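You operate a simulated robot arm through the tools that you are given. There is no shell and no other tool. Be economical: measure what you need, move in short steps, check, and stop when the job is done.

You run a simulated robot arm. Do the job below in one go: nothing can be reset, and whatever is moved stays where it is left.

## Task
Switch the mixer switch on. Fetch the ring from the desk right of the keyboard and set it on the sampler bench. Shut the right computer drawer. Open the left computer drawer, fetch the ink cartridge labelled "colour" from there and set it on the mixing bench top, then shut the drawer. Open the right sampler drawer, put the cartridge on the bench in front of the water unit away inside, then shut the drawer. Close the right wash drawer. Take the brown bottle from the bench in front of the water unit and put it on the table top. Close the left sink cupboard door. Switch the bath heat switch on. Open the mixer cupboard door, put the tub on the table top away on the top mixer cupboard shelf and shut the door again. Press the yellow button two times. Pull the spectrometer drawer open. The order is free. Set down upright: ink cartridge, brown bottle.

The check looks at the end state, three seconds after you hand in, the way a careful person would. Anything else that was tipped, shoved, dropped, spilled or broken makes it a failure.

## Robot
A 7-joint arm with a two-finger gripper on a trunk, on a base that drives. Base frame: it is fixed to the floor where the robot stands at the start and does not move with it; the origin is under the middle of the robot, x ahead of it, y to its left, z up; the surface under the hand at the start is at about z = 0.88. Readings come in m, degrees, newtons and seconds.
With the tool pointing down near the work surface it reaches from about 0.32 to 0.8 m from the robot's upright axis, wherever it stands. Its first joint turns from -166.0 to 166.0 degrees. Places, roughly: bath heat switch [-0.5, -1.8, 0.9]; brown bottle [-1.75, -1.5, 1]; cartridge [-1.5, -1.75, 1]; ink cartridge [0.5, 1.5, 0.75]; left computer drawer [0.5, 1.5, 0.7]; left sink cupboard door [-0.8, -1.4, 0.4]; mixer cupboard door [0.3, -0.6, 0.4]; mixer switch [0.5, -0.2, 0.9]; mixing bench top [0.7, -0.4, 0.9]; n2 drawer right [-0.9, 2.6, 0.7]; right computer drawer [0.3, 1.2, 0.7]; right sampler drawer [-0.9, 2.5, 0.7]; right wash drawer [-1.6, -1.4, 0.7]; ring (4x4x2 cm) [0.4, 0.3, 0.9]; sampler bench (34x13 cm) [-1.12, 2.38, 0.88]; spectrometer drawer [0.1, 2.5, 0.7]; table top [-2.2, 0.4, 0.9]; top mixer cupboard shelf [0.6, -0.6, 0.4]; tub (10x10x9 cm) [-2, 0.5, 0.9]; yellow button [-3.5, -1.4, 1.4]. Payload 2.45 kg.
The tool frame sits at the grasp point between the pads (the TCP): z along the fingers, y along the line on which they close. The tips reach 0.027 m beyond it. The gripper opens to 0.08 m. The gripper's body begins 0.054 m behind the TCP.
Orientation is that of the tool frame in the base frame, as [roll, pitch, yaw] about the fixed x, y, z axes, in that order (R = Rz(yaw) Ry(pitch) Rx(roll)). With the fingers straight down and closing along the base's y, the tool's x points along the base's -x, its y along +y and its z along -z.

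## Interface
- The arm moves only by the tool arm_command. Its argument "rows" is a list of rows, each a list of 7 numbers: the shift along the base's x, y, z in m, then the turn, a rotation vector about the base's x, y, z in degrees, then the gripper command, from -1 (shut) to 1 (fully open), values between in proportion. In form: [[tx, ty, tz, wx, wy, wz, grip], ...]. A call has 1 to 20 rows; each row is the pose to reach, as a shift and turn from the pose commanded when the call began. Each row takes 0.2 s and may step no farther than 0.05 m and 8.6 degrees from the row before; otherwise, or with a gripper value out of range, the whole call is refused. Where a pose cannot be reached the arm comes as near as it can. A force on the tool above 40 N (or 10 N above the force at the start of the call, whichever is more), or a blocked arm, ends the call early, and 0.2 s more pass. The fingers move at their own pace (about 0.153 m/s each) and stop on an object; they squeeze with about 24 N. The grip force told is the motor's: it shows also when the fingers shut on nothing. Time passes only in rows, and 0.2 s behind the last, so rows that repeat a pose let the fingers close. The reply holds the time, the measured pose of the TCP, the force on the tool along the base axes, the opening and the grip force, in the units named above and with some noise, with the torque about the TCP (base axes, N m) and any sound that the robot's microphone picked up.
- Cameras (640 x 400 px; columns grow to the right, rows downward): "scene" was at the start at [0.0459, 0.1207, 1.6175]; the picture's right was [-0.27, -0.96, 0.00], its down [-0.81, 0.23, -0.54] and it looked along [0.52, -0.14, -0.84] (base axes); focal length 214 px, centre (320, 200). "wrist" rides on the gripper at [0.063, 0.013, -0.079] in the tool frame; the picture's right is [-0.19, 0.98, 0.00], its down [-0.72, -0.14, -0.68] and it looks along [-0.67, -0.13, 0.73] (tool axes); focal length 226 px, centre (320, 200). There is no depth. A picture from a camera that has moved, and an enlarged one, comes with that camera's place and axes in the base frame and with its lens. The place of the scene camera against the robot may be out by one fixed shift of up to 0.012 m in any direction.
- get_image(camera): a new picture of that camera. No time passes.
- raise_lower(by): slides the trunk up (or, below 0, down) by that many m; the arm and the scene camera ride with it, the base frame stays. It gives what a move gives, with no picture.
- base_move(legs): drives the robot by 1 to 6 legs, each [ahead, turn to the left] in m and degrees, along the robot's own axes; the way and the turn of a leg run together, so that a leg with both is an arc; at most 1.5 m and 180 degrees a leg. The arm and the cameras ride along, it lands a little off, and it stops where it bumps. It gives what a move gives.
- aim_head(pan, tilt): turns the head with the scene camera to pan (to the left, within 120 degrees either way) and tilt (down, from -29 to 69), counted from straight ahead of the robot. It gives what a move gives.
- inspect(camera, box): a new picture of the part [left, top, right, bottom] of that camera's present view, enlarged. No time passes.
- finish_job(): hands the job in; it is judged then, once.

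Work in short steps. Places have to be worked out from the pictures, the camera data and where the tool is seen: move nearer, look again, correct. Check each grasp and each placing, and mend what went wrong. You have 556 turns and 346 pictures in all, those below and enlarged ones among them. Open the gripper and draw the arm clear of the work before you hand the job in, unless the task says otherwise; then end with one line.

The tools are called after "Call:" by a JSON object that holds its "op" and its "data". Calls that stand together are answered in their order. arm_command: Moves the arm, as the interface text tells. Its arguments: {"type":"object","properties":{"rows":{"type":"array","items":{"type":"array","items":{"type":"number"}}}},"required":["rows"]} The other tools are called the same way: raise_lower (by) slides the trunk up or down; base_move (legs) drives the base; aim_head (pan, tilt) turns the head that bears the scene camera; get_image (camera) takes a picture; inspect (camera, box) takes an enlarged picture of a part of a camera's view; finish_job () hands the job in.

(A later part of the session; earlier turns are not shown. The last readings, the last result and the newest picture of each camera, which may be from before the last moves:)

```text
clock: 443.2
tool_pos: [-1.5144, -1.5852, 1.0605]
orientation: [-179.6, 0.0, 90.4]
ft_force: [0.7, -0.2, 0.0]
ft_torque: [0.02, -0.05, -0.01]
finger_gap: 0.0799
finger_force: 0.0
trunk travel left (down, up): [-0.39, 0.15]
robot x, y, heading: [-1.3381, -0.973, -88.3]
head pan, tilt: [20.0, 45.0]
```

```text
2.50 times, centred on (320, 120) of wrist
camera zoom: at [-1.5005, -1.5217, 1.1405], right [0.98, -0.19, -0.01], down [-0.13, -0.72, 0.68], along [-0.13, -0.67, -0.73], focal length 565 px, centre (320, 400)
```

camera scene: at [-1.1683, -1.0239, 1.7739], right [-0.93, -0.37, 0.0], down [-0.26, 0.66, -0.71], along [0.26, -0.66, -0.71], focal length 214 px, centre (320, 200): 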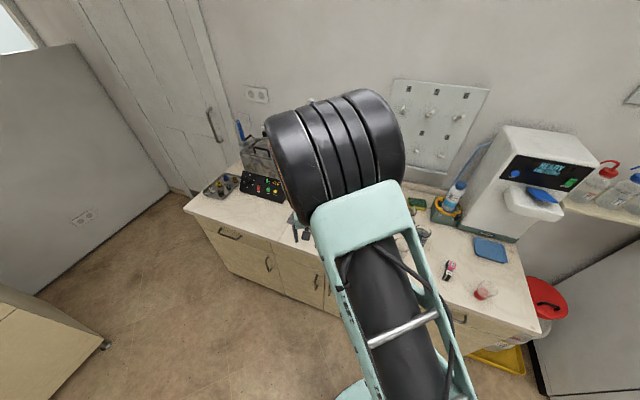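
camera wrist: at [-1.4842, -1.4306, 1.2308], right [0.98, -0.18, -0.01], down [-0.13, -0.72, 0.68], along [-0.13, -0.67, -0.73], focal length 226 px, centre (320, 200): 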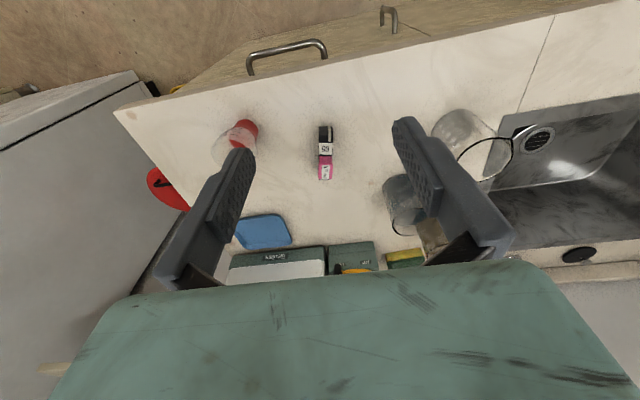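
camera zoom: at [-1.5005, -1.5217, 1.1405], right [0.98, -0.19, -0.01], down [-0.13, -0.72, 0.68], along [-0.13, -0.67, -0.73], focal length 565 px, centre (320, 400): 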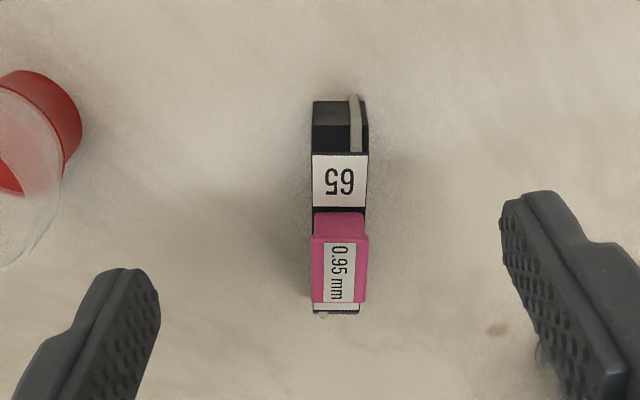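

Cartridge stands with its pink top at ≈[-1.515,-1.634,0.94], 24 mm wide along x. I descend and grip it.

Call:
{"op": "arm_command", "data": {"rows": [[0, -0.03, -0.03, 0, 0, 0, 0.3], [0, -0.047, -0.065, 0, 0, 0, 0.3], [0, -0.047, -0.1, 0, 0, 0, 0.3], [0, -0.047, -0.12, 0, 0, 0, 0.3], [0, -0.047, -0.131, 0, 0, 0, 0.3], [0, -0.047, -0.131, 0, 0, 0, -0.5], [0, -0.047, -0.131, 0, 0, 0, -1], [0, -0.047, -0.131, 0, 0, 0, -1]]}}

Call:
{"op": "get_image", "data": {"camera": "wrist"}}

```text
clock: 445.0
tool_pos: [-1.5106, -1.6283, 0.9317]
orientation: [-179.5, 0.1, 90.5]
ft_force: [0.2, 0.5, 0.1]
ft_torque: [0.02, 0.01, -0.01]
finger_gap: 0.0215
finger_force: 23.9
trunk travel left (down, up): [-0.39, 0.15]
robot x, y, heading: [-1.3364, -0.9742, -88.3]
head pan, tilt: [20.0, 45.0]
```

```text
157 pictures are left
camera wrist: at [-1.4968, -1.5656, 1.0118], right [0.98, -0.19, -0.01], down [-0.13, -0.72, 0.68], along [-0.13, -0.67, -0.73], focal length 226 px, centre (320, 200)
```

wrist: 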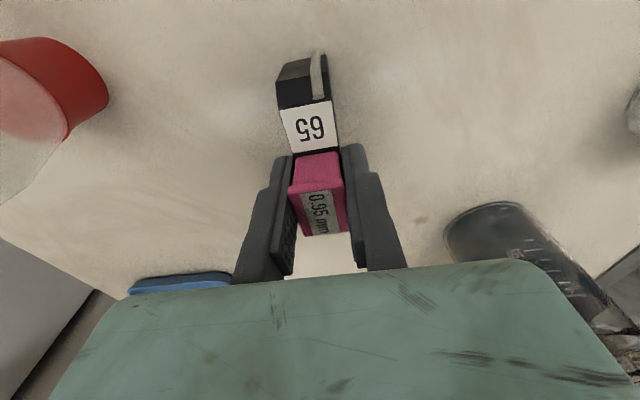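

Gripped (21.5 mm). I lift it, draw the arm in, and drive north to the sampler bench.

Call:
{"op": "arm_command", "data": {"rows": [[0, 0, 0.03, 0, 0, 0, -1], [0, 0, 0.075, 0, 0, 0, -1], [0, 0, 0.12, 0, 0, 0, -1], [0, 0.01, 0.165, 0, 0, 0, -1], [0, 0.03, 0.2, 0, 0, 0, -1], [0.02, 0.06, 0.23, 0, 0, 0, -1], [0.04, 0.1, 0.24, 0, 0, 0, -1], [0.06, 0.14, 0.24, 0, 0, 0, -1]]}}

Call:
{"op": "base_move", "data": {"legs": [[-0.4, 0], [0, 161], [1.5, 0], [0.35, 0], [0, 17]]}}

Call:
{"op": "aim_head", "data": {"pan": 30, "tilt": 45}}

Call:
{"op": "get_image", "data": {"camera": "scene"}}

Call:
{"op": "get_image", "data": {"camera": "wrist"}}

```text
clock: 446.8
tool_pos: [-1.4449, -1.4879, 1.1725]
orientation: [-179.5, 0.2, 90.4]
ft_force: [-0.1, 0.6, 0.0]
ft_torque: [-0.05, 0.03, 0.0]
finger_gap: 0.0212
finger_force: 24.0
trunk travel left (down, up): [-0.39, 0.15]
robot x, y, heading: [-1.336, -0.9724, -88.2]
head pan, tilt: [20.0, 45.0]
```

```text
clock: 466.0
tool_pos: [-0.751, 1.7268, 1.1723]
orientation: [-179.6, 0.2, -90.2]
ft_force: [-0.5, 0.6, -0.5]
ft_torque: [-0.02, -0.01, -0.02]
finger_gap: 0.0214
finger_force: 24.3
trunk travel left (down, up): [-0.39, 0.15]
robot x, y, heading: [-0.8641, 1.209, 91.2]
head pan, tilt: [20.0, 45.0]
```

```text
clock: 466.7
tool_pos: [-0.7517, 1.7265, 1.1726]
orientation: [-179.5, 0.1, -90.1]
ft_force: [0.4, -0.1, -0.5]
ft_torque: [0.02, 0.01, 0.0]
finger_gap: 0.0216
finger_force: 23.5
trunk travel left (down, up): [-0.39, 0.15]
robot x, y, heading: [-0.8663, 1.2086, 91.2]
head pan, tilt: [30.0, 45.0]
```

```text
156 pictures are left
camera scene: at [-1.0515, 1.2566, 1.7739], right [0.86, 0.52, 0.0], down [0.37, -0.61, -0.71], along [-0.37, 0.61, -0.71], focal length 214 px, centre (320, 200)
```

scene: 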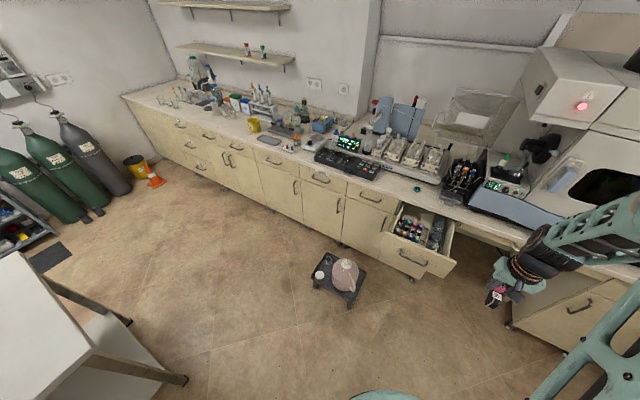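

```text
155 pictures are left
camera wrist: at [-0.7654, 1.6628, 1.2522], right [-0.98, 0.2, -0.01], down [0.14, 0.72, 0.68], along [0.14, 0.67, -0.73], focal length 226 px, centre (320, 200)
```

wrist: 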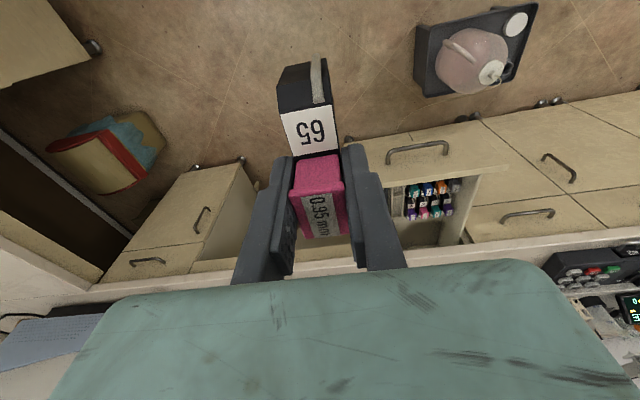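

I move 0.22 m closer and bring the hand over the open drawer.

Call:
{"op": "base_move", "data": {"legs": [[0.22, 0]]}}

Call:
{"op": "arm_command", "data": {"rows": [[-0.04, 0.01, 0, 0, 0, 0, -1], [-0.08, 0.02, 0, 0, 0, 0, -1], [-0.12, 0.03, 0, 0, 0, 0, -1], [-0.15, 0.05, -0.02, 0, 0, 0, -1], [-0.16, 0.07, -0.05, 0, 0, 0, -1]]}}

Call:
{"op": "get_image", "data": {"camera": "wrist"}}

Call:
{"op": "get_image", "data": {"camera": "scene"}}

```text
clock: 468.4
tool_pos: [-0.7565, 1.9499, 1.1711]
orientation: [-179.5, 0.0, -90.2]
ft_force: [0.6, 0.5, -1.5]
ft_torque: [-0.03, -0.03, -0.01]
finger_gap: 0.0213
finger_force: 24.5
trunk travel left (down, up): [-0.39, 0.15]
robot x, y, heading: [-0.8737, 1.4313, 91.2]
head pan, tilt: [30.0, 45.0]
```

```text
clock: 469.6
tool_pos: [-0.9186, 2.02, 1.122]
orientation: [-179.5, 0.0, -90.2]
ft_force: [-0.4, 0.3, -0.3]
ft_torque: [-0.04, -0.03, 0.01]
finger_gap: 0.0214
finger_force: 24.0
trunk travel left (down, up): [-0.39, 0.15]
robot x, y, heading: [-0.8742, 1.4313, 91.1]
head pan, tilt: [30.0, 45.0]
```

```text
154 pictures are left
camera wrist: at [-0.9314, 1.957, 1.2017], right [-0.98, 0.2, -0.01], down [0.14, 0.72, 0.68], along [0.14, 0.67, -0.73], focal length 226 px, centre (320, 200)
```

wrist: 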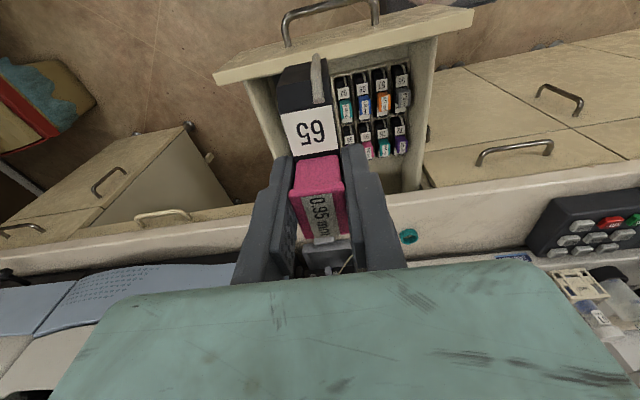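

```text
153 pictures are left
camera scene: at [-1.0564, 1.4799, 1.7737], right [0.86, 0.52, 0.0], down [0.37, -0.61, -0.71], along [-0.37, 0.6, -0.71], focal length 214 px, centre (320, 200)
```

scene: 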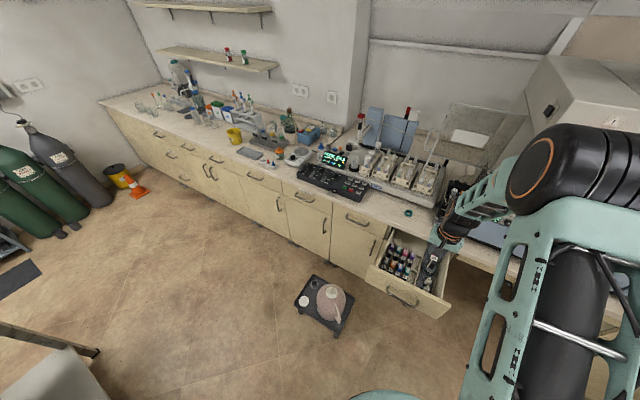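

Call:
{"op": "inspect", "data": {"camera": "scene", "box": [360, 220, 470, 320]}}

Call:
{"op": "inspect", "data": {"camera": "wrist", "box": [220, 40, 440, 200]}}

```text
4.00 times, centred on (415, 270) of scene
camera zoom: at [-1.0564, 1.4799, 1.7737], right [0.86, 0.52, 0.0], down [0.37, -0.61, -0.71], along [-0.37, 0.6, -0.71], focal length 858 px, centre (-60, -80)
```

zoom: 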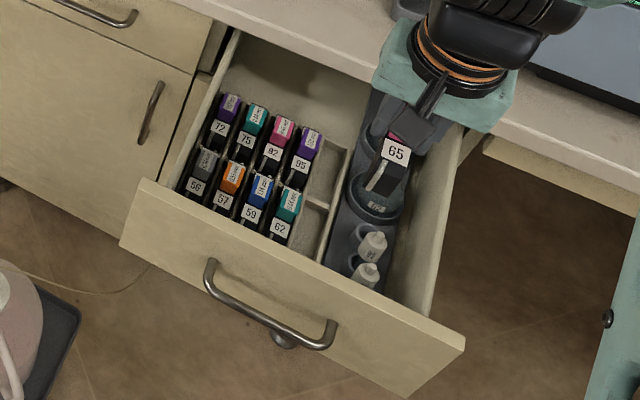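

```text
2.50 times, centred on (330, 120) of wrist
camera zoom: at [-0.9314, 1.957, 1.2017], right [-0.98, 0.2, -0.01], down [0.14, 0.72, 0.68], along [0.14, 0.67, -0.73], focal length 565 px, centre (295, 400)
```

zoom: 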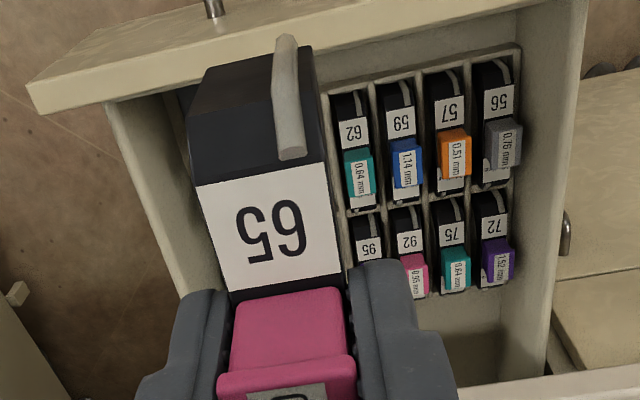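

The rack has two empty slots in its right column; seated tops are at z≈0.784, slot pitch ≈34 mm, front-right slot centre ≈(-0.907,2.12). I position the cartridge above it.

Call:
{"op": "arm_command", "data": {"rows": [[0.007, 0.03, -0.04, 0, 0, 0, -1], [0.0136, 0.06, -0.08, 0, 0, 0, -1], [0.0136, 0.085, -0.12, 0, 0, 0, -1], [0.0136, 0.099, -0.16, 0, 0, 0, -1], [0.0136, 0.099, -0.2, 0, 0, 0, -1], [0.0136, 0.099, -0.235, 0, 0, 0, -1]]}}

Call:
{"op": "inspect", "data": {"camera": "wrist", "box": [200, 20, 480, 220]}}

Call:
{"op": "inspect", "data": {"camera": "scene", "box": [360, 220, 470, 320]}}

```text
refused: row 1 steps farther than a row can; nothing moved
```

```text
2.00 times, centred on (340, 120) of wrist
camera zoom: at [-0.9314, 1.957, 1.2017], right [-0.98, 0.2, -0.01], down [0.14, 0.72, 0.68], along [0.14, 0.67, -0.73], focal length 452 px, centre (280, 360)
```

zoom: 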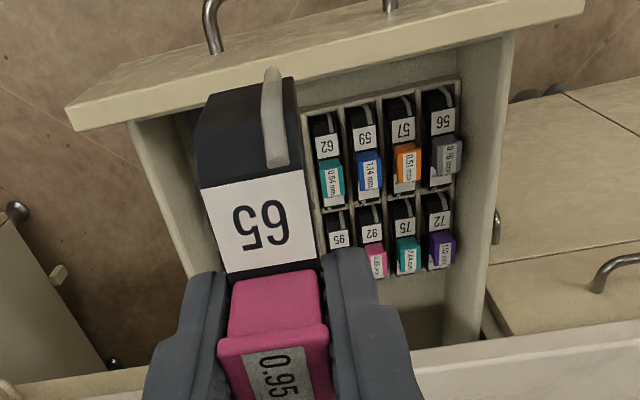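

```text
4.00 times, centred on (415, 270) of scene
camera zoom: at [-1.0564, 1.4799, 1.7737], right [0.86, 0.52, 0.0], down [0.37, -0.61, -0.71], along [-0.37, 0.6, -0.71], focal length 858 px, centre (-60, -80)
```

zoom: 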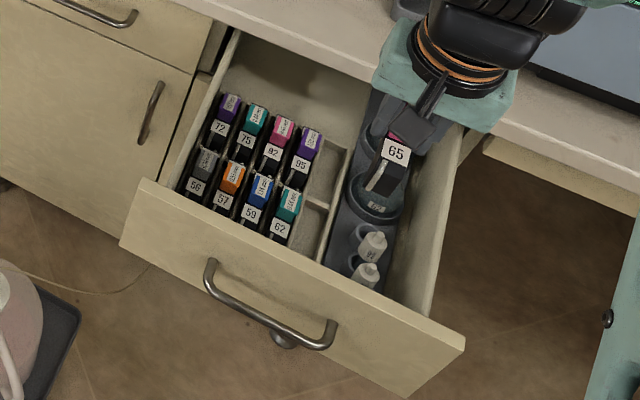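

Call:
{"op": "arm_command", "data": {"rows": [[0.006, 0.02, -0.035, 0, 0, 0, -1], [0.0136, 0.045, -0.07, 0, 0, 0, -1], [0.0136, 0.07, -0.11, 0, 0, 0, -1], [0.0136, 0.09, -0.15, 0, 0, 0, -1], [0.0136, 0.099, -0.19, 0, 0, 0, -1], [0.0136, 0.099, -0.23, 0, 0, 0, -1]]}}

Call:
{"op": "inspect", "data": {"camera": "wrist", "box": [200, 20, 480, 220]}}

Call:
{"op": "inspect", "data": {"camera": "scene", "box": [360, 220, 470, 320]}}

```text
clock: 471.0
tool_pos: [-0.9028, 2.1201, 0.8904]
orientation: [-179.7, 0.2, -90.2]
ft_force: [0.6, 0.9, 0.0]
ft_torque: [-0.02, 0.03, 0.0]
finger_gap: 0.0217
finger_force: 23.4
trunk travel left (down, up): [-0.39, 0.15]
robot x, y, heading: [-0.872, 1.4311, 91.4]
head pan, tilt: [30.0, 45.0]
```

```text
2.00 times, centred on (340, 120) of wrist
camera zoom: at [-0.9164, 2.0559, 0.9704], right [-0.98, 0.2, -0.01], down [0.14, 0.72, 0.68], along [0.14, 0.67, -0.73], focal length 452 px, centre (280, 360)
```

zoom: 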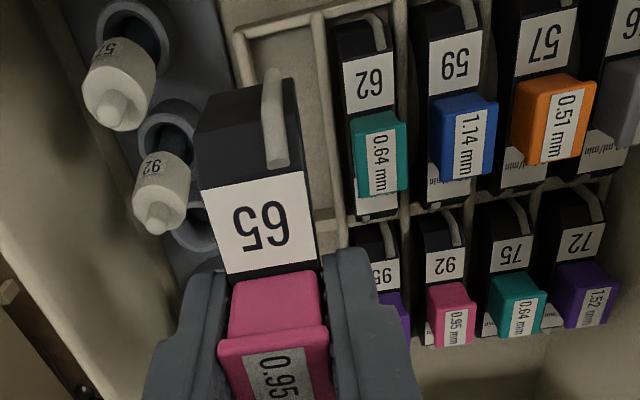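

```text
4.00 times, centred on (415, 270) of scene
camera zoom: at [-1.0561, 1.4792, 1.7738], right [0.86, 0.52, 0.0], down [0.37, -0.61, -0.71], along [-0.37, 0.6, -0.71], focal length 858 px, centre (-60, -80)
```

zoom: 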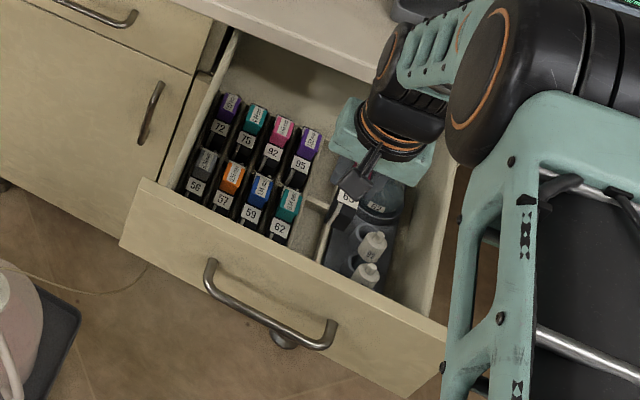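

Rack walls' tops are at z≈0.753; the slot spans x -0.9235…-0.8955, y 2.086…2.157. I align to (-0.908,2.123) and lower to the slot's mouth.

Call:
{"op": "arm_command", "data": {"rows": [[-0.005, 0.003, -0.02, 0, 0, 0, -1], [-0.005, 0.003, -0.045, 0, 0, 0, -1], [-0.005, 0.003, -0.07, 0, 0, 0, -1], [-0.005, 0.003, -0.082, 0, 0, 0, -1]]}}

Call:
{"op": "get_image", "data": {"camera": "wrist"}}

Call:
{"op": "inspect", "data": {"camera": "scene", "box": [370, 230, 450, 300]}}

```text
clock: 472.0
tool_pos: [-0.91, 2.1208, 0.8092]
orientation: [-179.6, 0.0, -90.2]
ft_force: [0.2, 0.1, -1.0]
ft_torque: [-0.02, 0.01, 0.0]
finger_gap: 0.0216
finger_force: 23.7
trunk travel left (down, up): [-0.39, 0.15]
robot x, y, heading: [-0.8725, 1.4338, 91.1]
head pan, tilt: [30.0, 45.0]
```

```text
146 pictures are left
camera wrist: at [-0.9233, 2.057, 0.8891], right [-0.98, 0.2, -0.01], down [0.14, 0.72, 0.68], along [0.14, 0.67, -0.73], focal length 226 px, centre (320, 200)
```

wrist: 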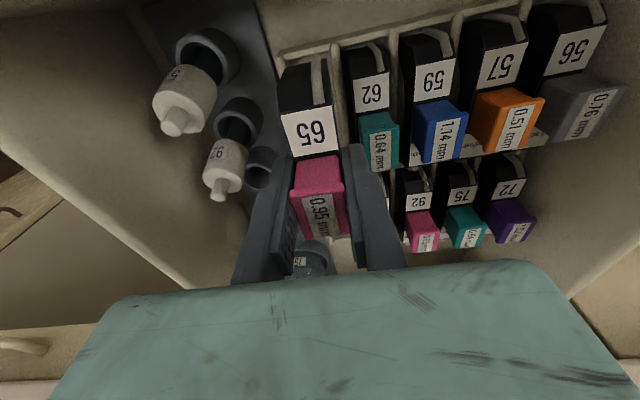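

```text
5.71 times, centred on (410, 265) of scene
camera zoom: at [-1.0563, 1.4788, 1.7739], right [0.86, 0.52, 0.0], down [0.37, -0.61, -0.71], along [-0.37, 0.6, -0.71], focal length 1226 px, centre (-194, -171)
```

zoom: 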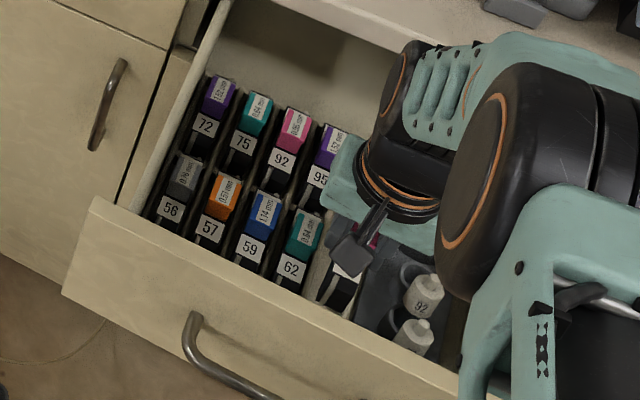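

Well aligned with its neighbours. I lower in small steps with force watch.

Call:
{"op": "arm_command", "data": {"rows": [[0.002, 0.001, -0.005, 0, 0, 0, -1], [0.002, 0.001, -0.01, 0, 0, 0, -1], [0.002, 0.001, -0.015, 0, 0, 0, -1], [0.002, 0.001, -0.02, 0, 0, 0, -1], [0.002, 0.001, -0.024, 0, 0, 0, -1]]}}

Call:
{"op": "get_image", "data": {"camera": "wrist"}}

```text
clock: 473.2
tool_pos: [-0.9072, 2.1229, 0.7847]
orientation: [-179.6, 0.1, -90.1]
ft_force: [0.2, -0.1, -0.1]
ft_torque: [-0.01, 0.02, -0.03]
finger_gap: 0.0215
finger_force: 23.5
trunk travel left (down, up): [-0.39, 0.15]
robot x, y, heading: [-0.8754, 1.4316, 91.1]
head pan, tilt: [30.0, 45.0]
```

```text
144 pictures are left
camera wrist: at [-0.9208, 2.0581, 0.8651], right [-0.98, 0.2, -0.01], down [0.14, 0.72, 0.68], along [0.14, 0.67, -0.73], focal length 226 px, centre (320, 200)
```

wrist: 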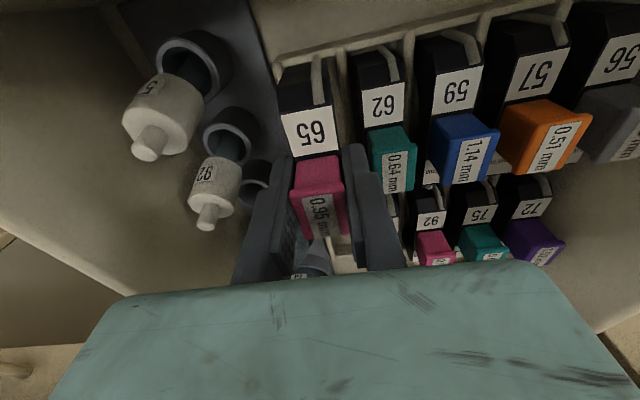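

Entering freely. Continue to the slot floor.

Call:
{"op": "arm_command", "data": {"rows": [[0, 0, -0.003, 0, 0, 0, -1], [0, 0, -0.006, 0, 0, 0, -1], [0, 0, -0.009, 0, 0, 0, -1], [0, 0, -0.012, 0, 0, 0, -1]]}}

Call:
{"op": "get_image", "data": {"camera": "wrist"}}

```text
clock: 474.2
tool_pos: [-0.9062, 2.1205, 0.7748]
orientation: [-179.6, 0.1, -90.2]
ft_force: [0.2, 0.1, -1.0]
ft_torque: [0.01, 0.01, 0.0]
finger_gap: 0.0214
finger_force: 23.6
trunk travel left (down, up): [-0.39, 0.15]
robot x, y, heading: [-0.8727, 1.4296, 91.5]
head pan, tilt: [30.0, 45.0]
```

```text
143 pictures are left
camera wrist: at [-0.9194, 2.0579, 0.8539], right [-0.98, 0.2, -0.01], down [0.14, 0.72, 0.68], along [0.14, 0.67, -0.73], focal length 226 px, centre (320, 200)
```

wrist: 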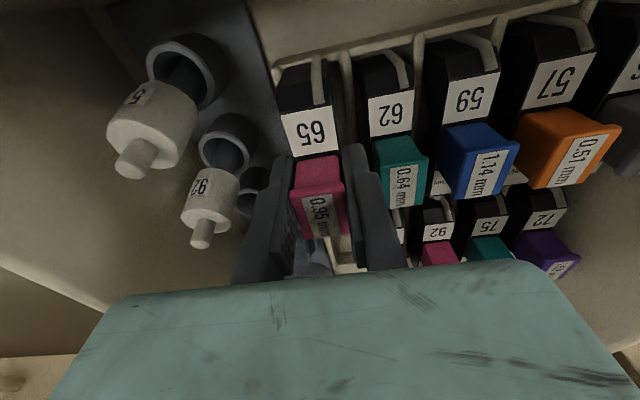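

Still no contact; keep lowering.

Call:
{"op": "arm_command", "data": {"rows": [[0, 0, -0.003, 0, 0, 0, -1], [0, 0, -0.006, 0, 0, 0, -1], [0, 0, -0.009, 0, 0, 0, -1], [0, 0, -0.012, 0, 0, 0, -1]]}}

Call:
{"op": "get_image", "data": {"camera": "wrist"}}

```text
clock: 475.2
tool_pos: [-0.906, 2.1197, 0.7619]
orientation: [-179.7, 0.2, -90.1]
ft_force: [1.4, -0.3, 17.8]
ft_torque: [-0.72, -0.04, 0.06]
finger_gap: 0.0217
finger_force: 23.5
trunk travel left (down, up): [-0.39, 0.15]
robot x, y, heading: [-0.8731, 1.4334, 91.4]
head pan, tilt: [30.0, 45.0]
```

```text
142 pictures are left
camera wrist: at [-0.9194, 2.0568, 0.842], right [-0.98, 0.2, -0.01], down [0.14, 0.72, 0.68], along [0.14, 0.67, -0.73], focal length 226 px, centre (320, 200)
```

wrist: 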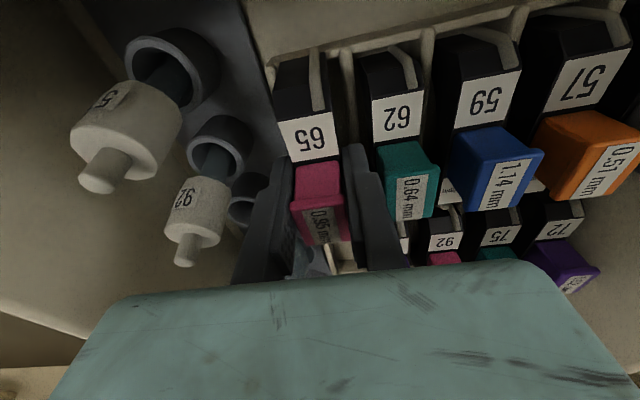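

Contact (18 N): it's on the slot floor. I relieve, open just a little, and rise.

Call:
{"op": "arm_command", "data": {"rows": [[0, 0, 0.003, 0, 0, 0, -1], [0, 0, 0.003, 0, 0, 0, -0.38], [0, 0, 0.003, 0, 0, 0, -0.36], [0, 0, 0.003, 0, 0, 0, -0.36], [0, 0, 0.015, 0, 0, 0, -0.36], [0, 0, 0.03, 0, 0, 0, -0.36], [0, 0, 0.05, 0, 0, 0, -0.36], [0, 0, 0.08, 0, 0, 0, -0.36]]}}

Call:
{"op": "get_image", "data": {"camera": "wrist"}}

```text
clock: 477.0
tool_pos: [-0.9079, 2.1202, 0.8427]
orientation: [-179.6, 0.1, -90.2]
ft_force: [0.3, 0.8, -0.1]
ft_torque: [0.05, -0.03, 0.02]
finger_gap: 0.0257
finger_force: 0.2
trunk travel left (down, up): [-0.39, 0.15]
robot x, y, heading: [-0.8731, 1.4334, 91.2]
head pan, tilt: [30.0, 45.0]
```

```text
141 pictures are left
camera wrist: at [-0.9207, 2.0563, 0.9215], right [-0.98, 0.2, -0.01], down [0.14, 0.72, 0.68], along [0.14, 0.67, -0.73], focal length 226 px, centre (320, 200)
```

wrist: 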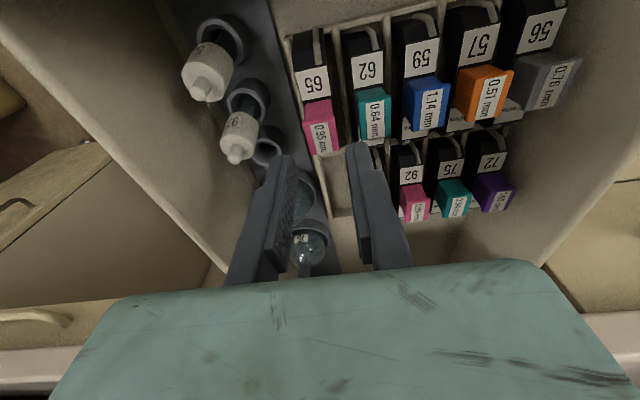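

Seated neatly in its slot. I lift clear, back off, and turn the tool horizontal to push the drawer shut.

Call:
{"op": "arm_command", "data": {"rows": [[0, 0, 0.045, 0, 0, 0, -0.36], [0, 0, 0.09, 0, 0, 0, -1], [0, 0, 0.135, 0, 0, 0, -1], [0, 0, 0.18, 0, 0, 0, -1], [0, -0.03, 0.22, 0, 0, 0, -1], [0, -0.07, 0.24, 0, 0, 0, -1]]}}

Call:
{"op": "base_move", "data": {"legs": [[-0.3, 0]]}}

Call:
{"op": "arm_command", "data": {"rows": [[0, 0, 0, 8.2, 0, 0, -1], [0, 0, 0, 16.4, 0, 0, -1], [0, 0, 0, 24.6, 0, 0, -1], [0, 0, 0, 32.8, 0, 0, -1], [0, 0, 0, 41, 0, 0, -1], [0, 0, 0, 49.2, 0, 0, -1], [0, 0, 0, 57.4, 0, 0, -1], [0, 0, 0, 65.6, 0, 0, -1], [0, 0, 0, 73.8, 0, 0, -1], [0, 0, 0, 82, 0, 0, -1], [-0.03, 0, 0, 90, 0, 0, -1]]}}

Call:
{"op": "raise_lower", "data": {"by": -0.28}}

Call:
{"op": "get_image", "data": {"camera": "scene"}}

Call:
{"op": "get_image", "data": {"camera": "wrist"}}

```text
clock: 478.4
tool_pos: [-0.9075, 2.0515, 1.0863]
orientation: [-179.6, 0.0, -90.2]
ft_force: [-0.6, 0.1, -0.3]
ft_torque: [0.02, -0.02, 0.01]
finger_gap: 0.0
finger_force: 23.8
trunk travel left (down, up): [-0.39, 0.15]
robot x, y, heading: [-0.8759, 1.4314, 91.0]
head pan, tilt: [30.0, 45.0]
```

```text
clock: 480.5
tool_pos: [-0.8989, 1.751, 1.0852]
orientation: [-179.6, 0.2, -90.4]
ft_force: [0.1, 0.3, 0.1]
ft_torque: [0.06, 0.0, 0.02]
finger_gap: 0.0
finger_force: 24.1
trunk travel left (down, up): [-0.39, 0.15]
robot x, y, heading: [-0.8685, 1.1335, 91.1]
head pan, tilt: [30.0, 45.0]
```

```text
clock: 482.9
tool_pos: [-0.9306, 1.7521, 1.0837]
orientation: [70.3, 89.6, 159.9]
ft_force: [-0.4, 0.3, 0.9]
ft_torque: [0.03, -0.01, -0.02]
finger_gap: 0.0
finger_force: 24.2
trunk travel left (down, up): [-0.39, 0.15]
robot x, y, heading: [-0.8652, 1.1334, 91.1]
head pan, tilt: [30.0, 45.0]
```

```text
clock: 485.7
tool_pos: [-0.9292, 1.7503, 0.8045]
orientation: [81.3, 89.5, 170.9]
ft_force: [-0.8, 0.0, 0.0]
ft_torque: [-0.01, 0.02, 0.01]
finger_gap: 0.0
finger_force: 24.2
trunk travel left (down, up): [-0.11, 0.43]
robot x, y, heading: [-0.8671, 1.1333, 90.9]
head pan, tilt: [30.0, 45.0]
```

```text
140 pictures are left
camera scene: at [-1.0503, 1.1786, 1.494], right [0.86, 0.51, 0.0], down [0.36, -0.61, -0.71], along [-0.36, 0.61, -0.71], focal length 214 px, centre (320, 200)
```

scene: 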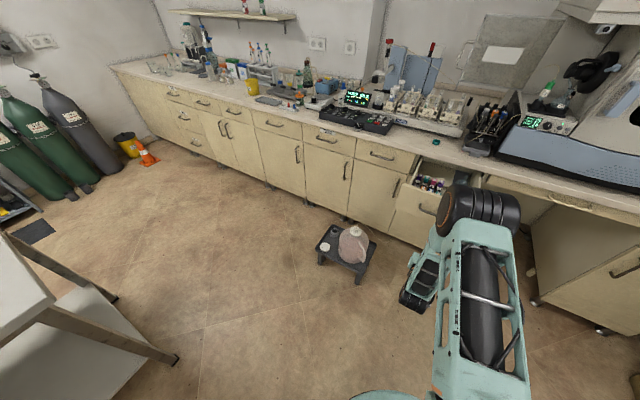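

```text
139 pictures are left
camera wrist: at [-0.9435, 1.672, 0.7416], right [-0.98, 0.01, 0.2], down [0.14, -0.68, 0.72], along [0.14, 0.73, 0.67], focal length 226 px, centre (320, 200)
```

wrist: 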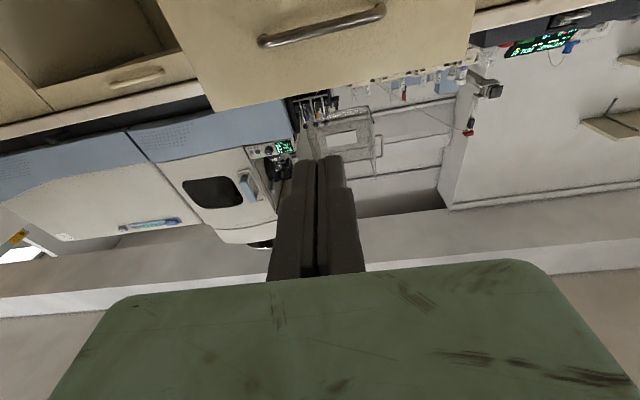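

Push height z≈0.81 is good (bar 0.768, top edge 0.843). I drive 0.18 m forward to near contact, then push with the arm.

Call:
{"op": "base_move", "data": {"legs": [[0.18, 0]]}}

Call:
{"op": "arm_command", "data": {"rows": [[-0.005, 0.02, 0.006, 0, 0, 0, -1], [-0.005, 0.04, 0.006, 0, 0, 0, -1], [-0.005, 0.06, 0.006, 0, 0, 0, -1], [-0.005, 0.085, 0.006, 0, 0, 0, -1], [-0.005, 0.11, 0.006, 0, 0, 0, -1], [-0.005, 0.135, 0.006, 0, 0, 0, -1], [-0.005, 0.16, 0.006, 0, 0, 0, -1], [-0.005, 0.185, 0.006, 0, 0, 0, -1], [-0.005, 0.21, 0.006, 0, 0, 0, -1], [-0.005, 0.235, 0.006, 0, 0, 0, -1]]}}

Call:
{"op": "get_image", "data": {"camera": "scene"}}

```text
clock: 487.2
tool_pos: [-0.9308, 1.934, 0.8049]
orientation: [82.0, 89.6, 171.4]
ft_force: [0.3, 0.3, -0.4]
ft_torque: [0.0, -0.03, 0.0]
finger_gap: 0.0001
finger_force: 23.7
trunk travel left (down, up): [-0.11, 0.43]
robot x, y, heading: [-0.8744, 1.3152, 90.9]
head pan, tilt: [30.0, 45.0]
```

```text
clock: 489.4
tool_pos: [-0.9355, 2.17, 0.8107]
orientation: [88.6, 89.6, 178.0]
ft_force: [-0.3, 0.4, 0.1]
ft_torque: [-0.03, -0.03, 0.0]
finger_gap: 0.0
finger_force: 23.3
trunk travel left (down, up): [-0.11, 0.43]
robot x, y, heading: [-0.8698, 1.315, 90.7]
head pan, tilt: [30.0, 45.0]
```

```text
138 pictures are left
camera scene: at [-1.0529, 1.3629, 1.4938], right [0.86, 0.51, 0.0], down [0.36, -0.61, -0.71], along [-0.36, 0.61, -0.71], focal length 214 px, centre (320, 200)
```

scene: 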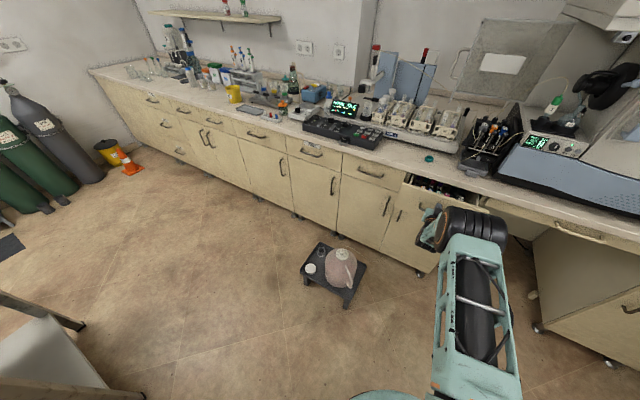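

The drawer slides in. I continue until it seats.

Call:
{"op": "arm_command", "data": {"rows": [[0, 0.02, 0, 0, 0, 0, -1], [0, 0.04, 0, 0, 0, 0, -1], [0, 0.06, 0, 0, 0, 0, -1], [0, 0.075, 0, 0, 0, 0, -1], [0, 0.09, 0, 0, 0, 0, -1], [0, 0.105, 0, 0, 0, 0, -1], [0, 0.115, 0, 0, 0, 0, -1], [0, 0.125, 0, 0, 0, 0, -1]]}}

Call:
{"op": "inspect", "data": {"camera": "scene", "box": [320, 120, 560, 280]}}

```text
clock: 491.2
tool_pos: [-0.9349, 2.2802, 0.8122]
orientation: [84.1, 89.6, 173.5]
ft_force: [-0.2, 0.7, 1.0]
ft_torque: [-0.02, 0.03, -0.01]
finger_gap: 0.0
finger_force: 23.9
out of reach, approached as far as the arm can: row 7, 8
trunk travel left (down, up): [-0.11, 0.43]
robot x, y, heading: [-0.869, 1.3137, 90.6]
head pan, tilt: [30.0, 45.0]
```

```text
2.50 times, centred on (440, 200) of scene
camera zoom: at [-1.0528, 1.3629, 1.4939], right [0.86, 0.51, 0.0], down [0.36, -0.61, -0.71], along [-0.36, 0.61, -0.71], focal length 536 px, centre (20, 200)
```

zoom: 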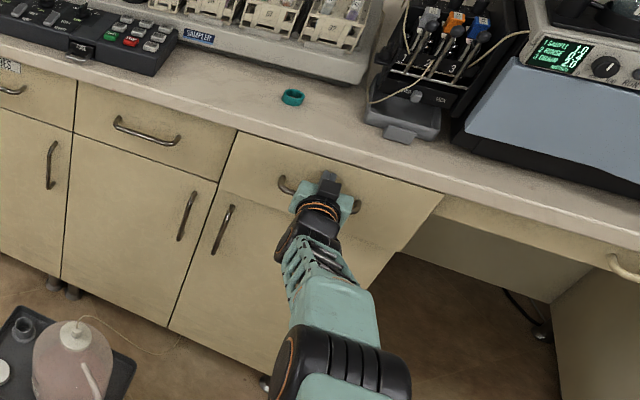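

It looks flush. To be sure, I retract 4 cm, drive 4 cm closer, and push with the arm until I feel it seated.

Call:
{"op": "arm_command", "data": {"rows": [[0, -0.04, 0, 0, 0, 0, -1], [0, -0.06, 0, 0, 0, 0, -1]]}}

Call:
{"op": "base_move", "data": {"legs": [[0.05, 0]]}}

Call:
{"op": "arm_command", "data": {"rows": [[0, 0.005, 0, 0, 0, 0, -1], [0, 0.012, 0, 0, 0, 0, -1], [0, 0.018, 0, 0, 0, 0, -1], [0, 0.024, 0, 0, 0, 0, -1], [0, 0.03, 0, 0, 0, 0, -1]]}}

```text
clock: 491.8
tool_pos: [-0.9358, 2.2201, 0.8126]
orientation: [74.1, 89.5, 163.5]
ft_force: [0.3, 0.5, -1.3]
ft_torque: [-0.01, -0.01, 0.01]
finger_gap: 0.0
finger_force: 24.1
trunk travel left (down, up): [-0.11, 0.43]
robot x, y, heading: [-0.8683, 1.3132, 90.9]
head pan, tilt: [30.0, 45.0]
```

```text
clock: 492.8
tool_pos: [-0.9359, 2.2698, 0.8112]
orientation: [83.7, 89.6, 173.1]
ft_force: [0.0, 0.2, 0.1]
ft_torque: [0.01, 0.0, 0.0]
finger_gap: 0.0
finger_force: 23.6
trunk travel left (down, up): [-0.11, 0.43]
robot x, y, heading: [-0.8679, 1.3653, 90.9]
head pan, tilt: [30.0, 45.0]
```

```text
clock: 494.0
tool_pos: [-0.9347, 2.2996, 0.8117]
orientation: [82.5, 89.6, 171.8]
ft_force: [0.0, -0.7, -0.8]
ft_torque: [0.01, 0.01, 0.01]
finger_gap: 0.0
finger_force: 24.1
trunk travel left (down, up): [-0.11, 0.43]
robot x, y, heading: [-0.8717, 1.3651, 91.0]
head pan, tilt: [30.0, 45.0]
```

It wasn't fully in. I continue pushing gently.

Call:
{"op": "arm_command", "data": {"rows": [[0, 0.006, 0, 0, 0, 0, -1], [0, 0.012, 0, 0, 0, 0, -1], [0, 0.018, 0, 0, 0, 0, -1], [0, 0.024, 0, 0, 0, 0, -1]]}}

Call:
{"op": "inspect", "data": {"camera": "scene", "box": [320, 120, 560, 280]}}

```text
clock: 494.4
tool_pos: [-0.9356, 2.3015, 0.812]
orientation: [78.8, 89.5, 168.1]
ft_force: [0.4, -30.7, 11.8]
ft_torque: [0.16, 0.05, 0.21]
finger_gap: 0.0059
finger_force: 23.8
trunk travel left (down, up): [-0.11, 0.43]
robot x, y, heading: [-0.8707, 1.3626, 90.5]
head pan, tilt: [30.0, 45.0]
stopped in row 2: the force on the tool passed its limit at 50 N (the readings are from after the stop); the commanded pose is now the measured one
```

```text
2.50 times, centred on (440, 200) of scene
camera zoom: at [-1.0532, 1.4065, 1.4943], right [0.86, 0.51, 0.0], down [0.36, -0.61, -0.71], along [-0.36, 0.61, -0.71], focal length 536 px, centre (20, 200)
```

zoom: 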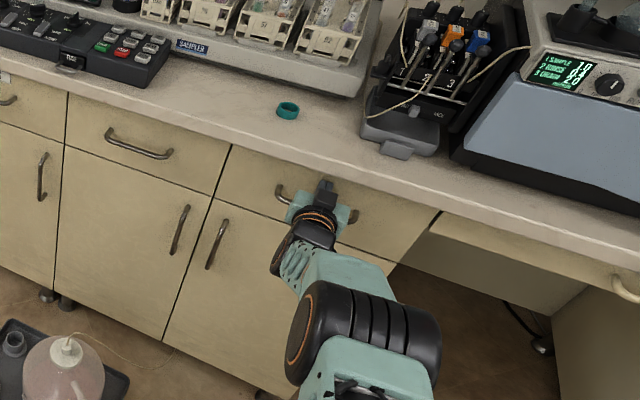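

Now seated firmly. Next I shut the left computer drawer: retract, back up, and turn to face +x.

Call:
{"op": "arm_command", "data": {"rows": [[0, -0.03, 0, 0, 0, 0, -1], [0, -0.075, 0, 0, 0, 0, -1], [0, -0.12, 0, 0, 0, 0, -1], [0, -0.165, 0, 0, 0, 0, -1], [0, -0.21, 0, 0, 0, 0, -1], [0, -0.255, 0, 0, 0, 0, -1], [0, -0.3, 0, 0, 0, 0, -1], [0, -0.34, 0, 0, 0, 0, -1]]}}

Call:
{"op": "base_move", "data": {"legs": [[-0.1, 0], [0, -91]]}}

Call:
{"op": "aim_head", "data": {"pan": -10, "tilt": 40}}

Call:
{"op": "get_image", "data": {"camera": "scene"}}

Call:
{"op": "get_image", "data": {"camera": "wrist"}}

```text
clock: 496.2
tool_pos: [-0.9362, 1.964, 0.8046]
orientation: [108.3, 89.6, -162.1]
ft_force: [-0.5, -0.7, -0.1]
ft_torque: [0.02, -0.03, 0.0]
finger_gap: 0.0001
finger_force: 29.5
trunk travel left (down, up): [-0.11, 0.43]
robot x, y, heading: [-0.8697, 1.3639, 91.0]
head pan, tilt: [30.0, 45.0]
```

```text
clock: 501.3
tool_pos: [-0.2681, 1.3252, 0.8045]
orientation: [114.0, 89.5, 112.9]
ft_force: [-0.3, 0.3, 0.4]
ft_torque: [-0.01, 0.01, -0.04]
finger_gap: 0.0002
finger_force: 29.4
trunk travel left (down, up): [-0.11, 0.43]
robot x, y, heading: [-0.8716, 1.266, 0.2]
head pan, tilt: [30.0, 45.0]
```

```text
clock: 502.4
tool_pos: [-0.2682, 1.3257, 0.8048]
orientation: [113.8, 89.5, 112.7]
ft_force: [0.5, -0.7, 0.2]
ft_torque: [-0.01, -0.02, 0.01]
finger_gap: 0.0
finger_force: 29.9
trunk travel left (down, up): [-0.11, 0.43]
robot x, y, heading: [-0.8675, 1.2613, 0.2]
head pan, tilt: [-10.0, 40.0]
```

```text
135 pictures are left
camera scene: at [-0.807, 1.3896, 1.5011], right [-0.17, -0.99, 0.0], down [-0.63, 0.11, -0.77], along [0.75, -0.13, -0.64], focal length 214 px, centre (320, 200)
```

scene: 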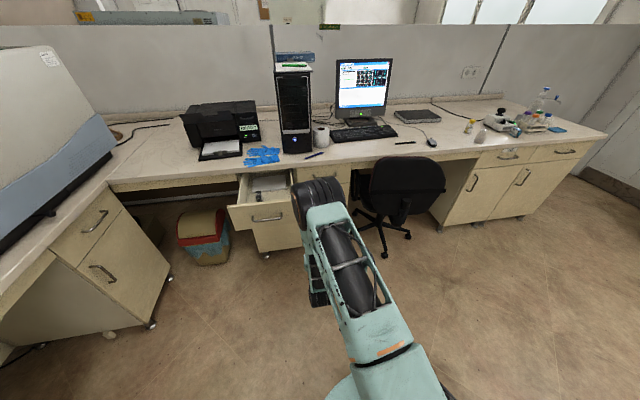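

```text
134 pictures are left
camera wrist: at [-0.3474, 1.3396, 0.7424], right [0.02, 0.98, 0.2], down [-0.68, -0.13, 0.72], along [0.73, -0.15, 0.67], focal length 226 px, centre (320, 200)
```

wrist: 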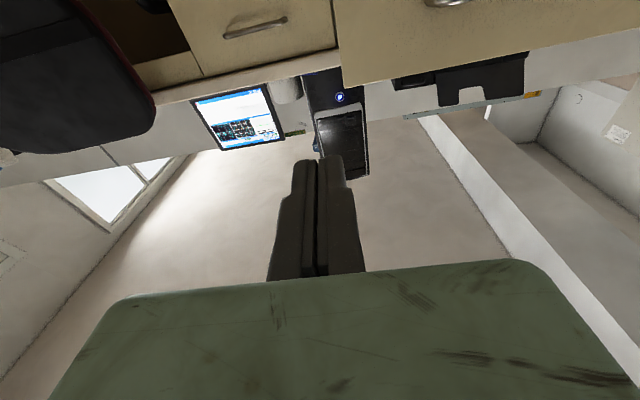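

I shift to y≈1.52, drive forward 0.2 m (staying short), then push the left drawer with the arm at z≈0.81.

Call:
{"op": "arm_command", "data": {"rows": [[-0.02, 0.045, 0.005, 0, 0, 0, -1], [-0.03, 0.09, 0.005, 0, 0, 0, -1], [-0.04, 0.135, 0.005, 0, 0, 0, -1], [-0.05, 0.18, 0.005, 0, 0, 0, -1], [-0.05, 0.195, 0.005, 0, 0, 0, -1]]}}

Call:
{"op": "base_move", "data": {"legs": [[0.22, 0]]}}

Call:
{"op": "get_image", "data": {"camera": "wrist"}}

Call:
{"op": "get_image", "data": {"camera": "scene"}}

```text
clock: 503.6
tool_pos: [-0.3181, 1.5207, 0.8078]
orientation: [113.9, 89.6, 112.7]
ft_force: [-0.6, 0.0, 0.0]
ft_torque: [0.0, 0.0, 0.01]
finger_gap: 0.0001
finger_force: 29.6
trunk travel left (down, up): [-0.11, 0.43]
robot x, y, heading: [-0.8737, 1.2647, 0.3]
head pan, tilt: [-10.0, 40.0]
```

```text
clock: 505.3
tool_pos: [-0.1009, 1.5211, 0.8084]
orientation: [114.3, 89.5, 113.1]
ft_force: [0.6, 0.4, 0.3]
ft_torque: [0.02, -0.03, -0.03]
finger_gap: 0.0001
finger_force: 29.4
trunk travel left (down, up): [-0.11, 0.43]
robot x, y, heading: [-0.6565, 1.2657, 0.1]
head pan, tilt: [-10.0, 40.0]
```

```text
133 pictures are left
camera wrist: at [-0.1796, 1.5344, 0.7459], right [0.02, 0.98, 0.2], down [-0.68, -0.13, 0.72], along [0.73, -0.15, 0.67], focal length 226 px, centre (320, 200)
```

wrist: 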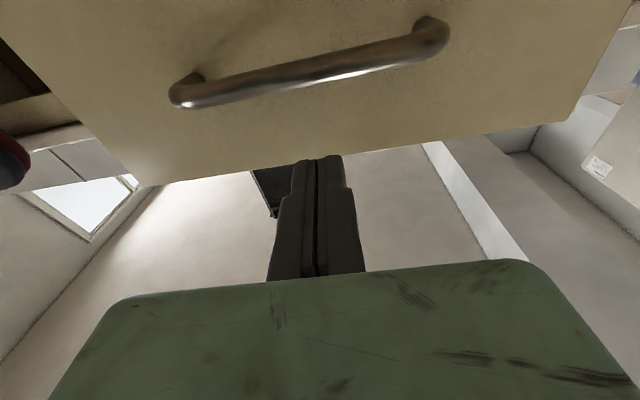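

```text
132 pictures are left
camera scene: at [-0.5912, 1.3899, 1.5011], right [-0.17, -0.98, 0.0], down [-0.63, 0.11, -0.77], along [0.75, -0.13, -0.64], focal length 214 px, centre (320, 200)
```

scene: 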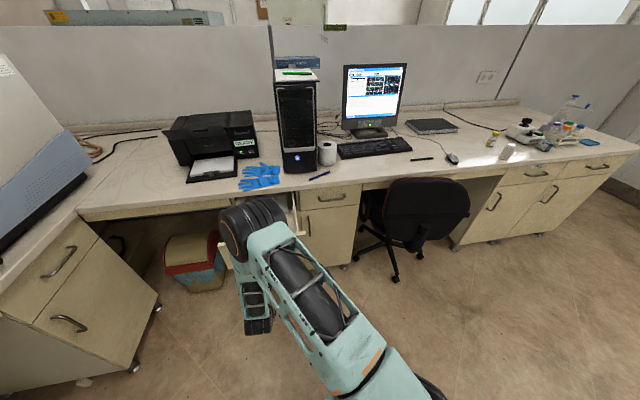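

Panel top ≈0.838, bar 0.772: z 0.808 is right. I push along +x.

Call:
{"op": "arm_command", "data": {"rows": [[0.02, 0, 0, 0, 0, 0, -1], [0.04, 0, 0, 0, 0, 0, -1], [0.06, 0, 0, 0, 0, 0, -1], [0.085, 0, 0, 0, 0, 0, -1], [0.11, 0, 0, 0, 0, 0, -1], [0.135, 0, 0, 0, 0, 0, -1], [0.16, 0, 0, 0, 0, 0, -1], [0.185, 0, 0, 0, 0, 0, -1], [0.21, 0, 0, 0, 0, 0, -1], [0.235, 0, 0, 0, 0, 0, -1], [0.26, 0, 0, 0, 0, 0, -1], [0.28, 0, 0, 0, 0, 0, -1], [0.3, 0, 0, 0, 0, 0, -1]]}}

Call:
{"op": "get_image", "data": {"camera": "scene"}}

```text
clock: 508.1
tool_pos: [0.1997, 1.5197, 0.8072]
orientation: [111.3, 89.4, 109.9]
ft_force: [0.5, 0.9, 0.6]
ft_torque: [0.01, -0.01, 0.01]
finger_gap: 0.0
finger_force: 30.0
trunk travel left (down, up): [-0.11, 0.43]
robot x, y, heading: [-0.6544, 1.2651, -0.4]
head pan, tilt: [-10.0, 40.0]
```

```text
131 pictures are left
camera scene: at [-0.5911, 1.3899, 1.5011], right [-0.17, -0.98, 0.0], down [-0.63, 0.11, -0.77], along [0.75, -0.13, -0.64], focal length 214 px, centre (320, 200)
```

scene: 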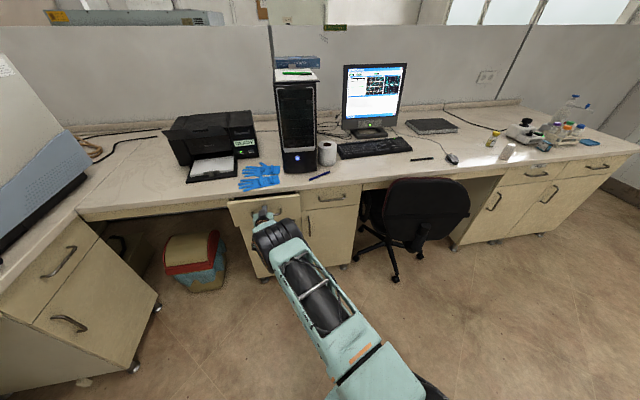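

Call:
{"op": "arm_command", "data": {"rows": [[0.015, 0, 0, 0, 0, 0, -1], [0.03, 0, 0, 0, 0, 0, -1], [0.04, 0, 0, 0, 0, 0, -1], [0.05, 0, 0, 0, 0, 0, -1], [0.06, 0, 0, 0, 0, 0, -1], [0.07, 0, 0, 0, 0, 0, -1]]}}

Call:
{"op": "get_image", "data": {"camera": "scene"}}

```text
clock: 509.5
tool_pos: [0.2623, 1.5176, 0.8092]
orientation: [93.2, 89.6, 91.6]
ft_force: [-35.5, -9.9, 10.7]
ft_torque: [0.11, -0.18, 0.14]
finger_gap: 0.0
finger_force: 29.9
trunk travel left (down, up): [-0.11, 0.43]
robot x, y, heading: [-0.6516, 1.2637, -0.4]
head pan, tilt: [-10.0, 40.0]
stopped in row 6: the force on the tool passed its limit at 47 N (the readings are from after the stop); the commanded pose is now the measured one
```

```text
130 pictures are left
camera scene: at [-0.5973, 1.3887, 1.5016], right [-0.17, -0.98, 0.0], down [-0.63, 0.11, -0.77], along [0.76, -0.13, -0.64], focal length 214 px, centre (320, 200)
```

scene: 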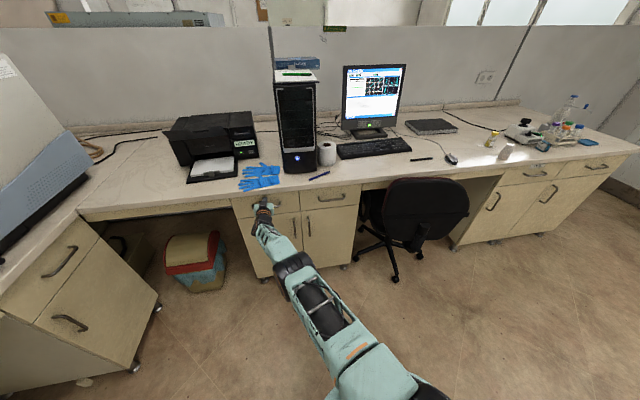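

The left drawer is seated (47 N). I zoom on both computer drawers to compare flushness.

Call:
{"op": "arm_command", "data": {"rows": [[-0.04, 0, 0, 0, 0, 0, -1], [-0.085, 0, 0, 0, 0, 0, -1], [-0.13, 0, 0, 0, 0, 0, -1], [-0.175, 0, 0, 0, 0, 0, -1], [-0.22, 0, 0, 0, 0, 0, -1], [-0.265, 0, 0, 0, 0, 0, -1]]}}

Call:
{"op": "inspect", "data": {"camera": "scene", "box": [210, 170, 380, 290]}}

Call:
{"op": "get_image", "data": {"camera": "wrist"}}

```text
clock: 510.9
tool_pos: [0.0022, 1.5205, 0.8032]
orientation: [127.4, 89.5, 126.1]
ft_force: [-0.3, 0.0, 0.0]
ft_torque: [-0.01, -0.02, 0.0]
finger_gap: 0.0001
finger_force: 29.7
trunk travel left (down, up): [-0.11, 0.43]
robot x, y, heading: [-0.6531, 1.2633, 0.2]
head pan, tilt: [-10.0, 40.0]
```

```text
3.33 times, centred on (295, 230) of scene
camera zoom: at [-0.5904, 1.39, 1.5011], right [-0.17, -0.99, 0.0], down [-0.63, 0.11, -0.77], along [0.75, -0.13, -0.64], focal length 715 px, centre (403, 100)
```

zoom: 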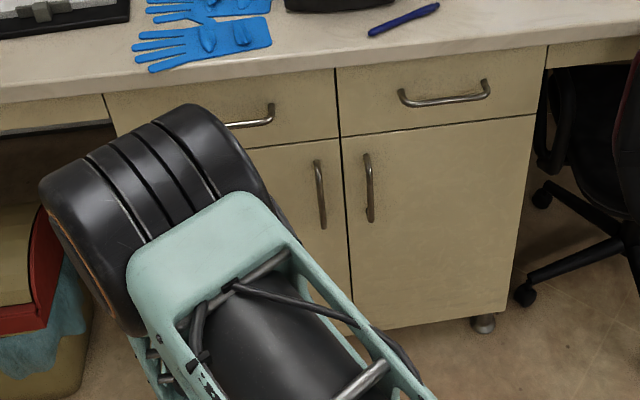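

```text
128 pictures are left
camera wrist: at [-0.0769, 1.5342, 0.7412], right [0.02, 0.98, 0.2], down [-0.68, -0.13, 0.72], along [0.73, -0.15, 0.66], focal length 226 px, centre (320, 200)
```

wrist: 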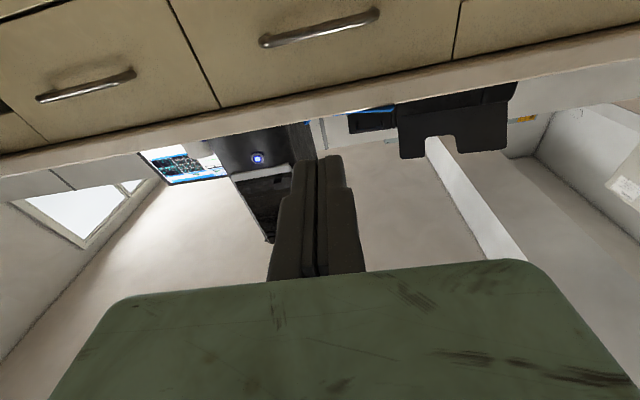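

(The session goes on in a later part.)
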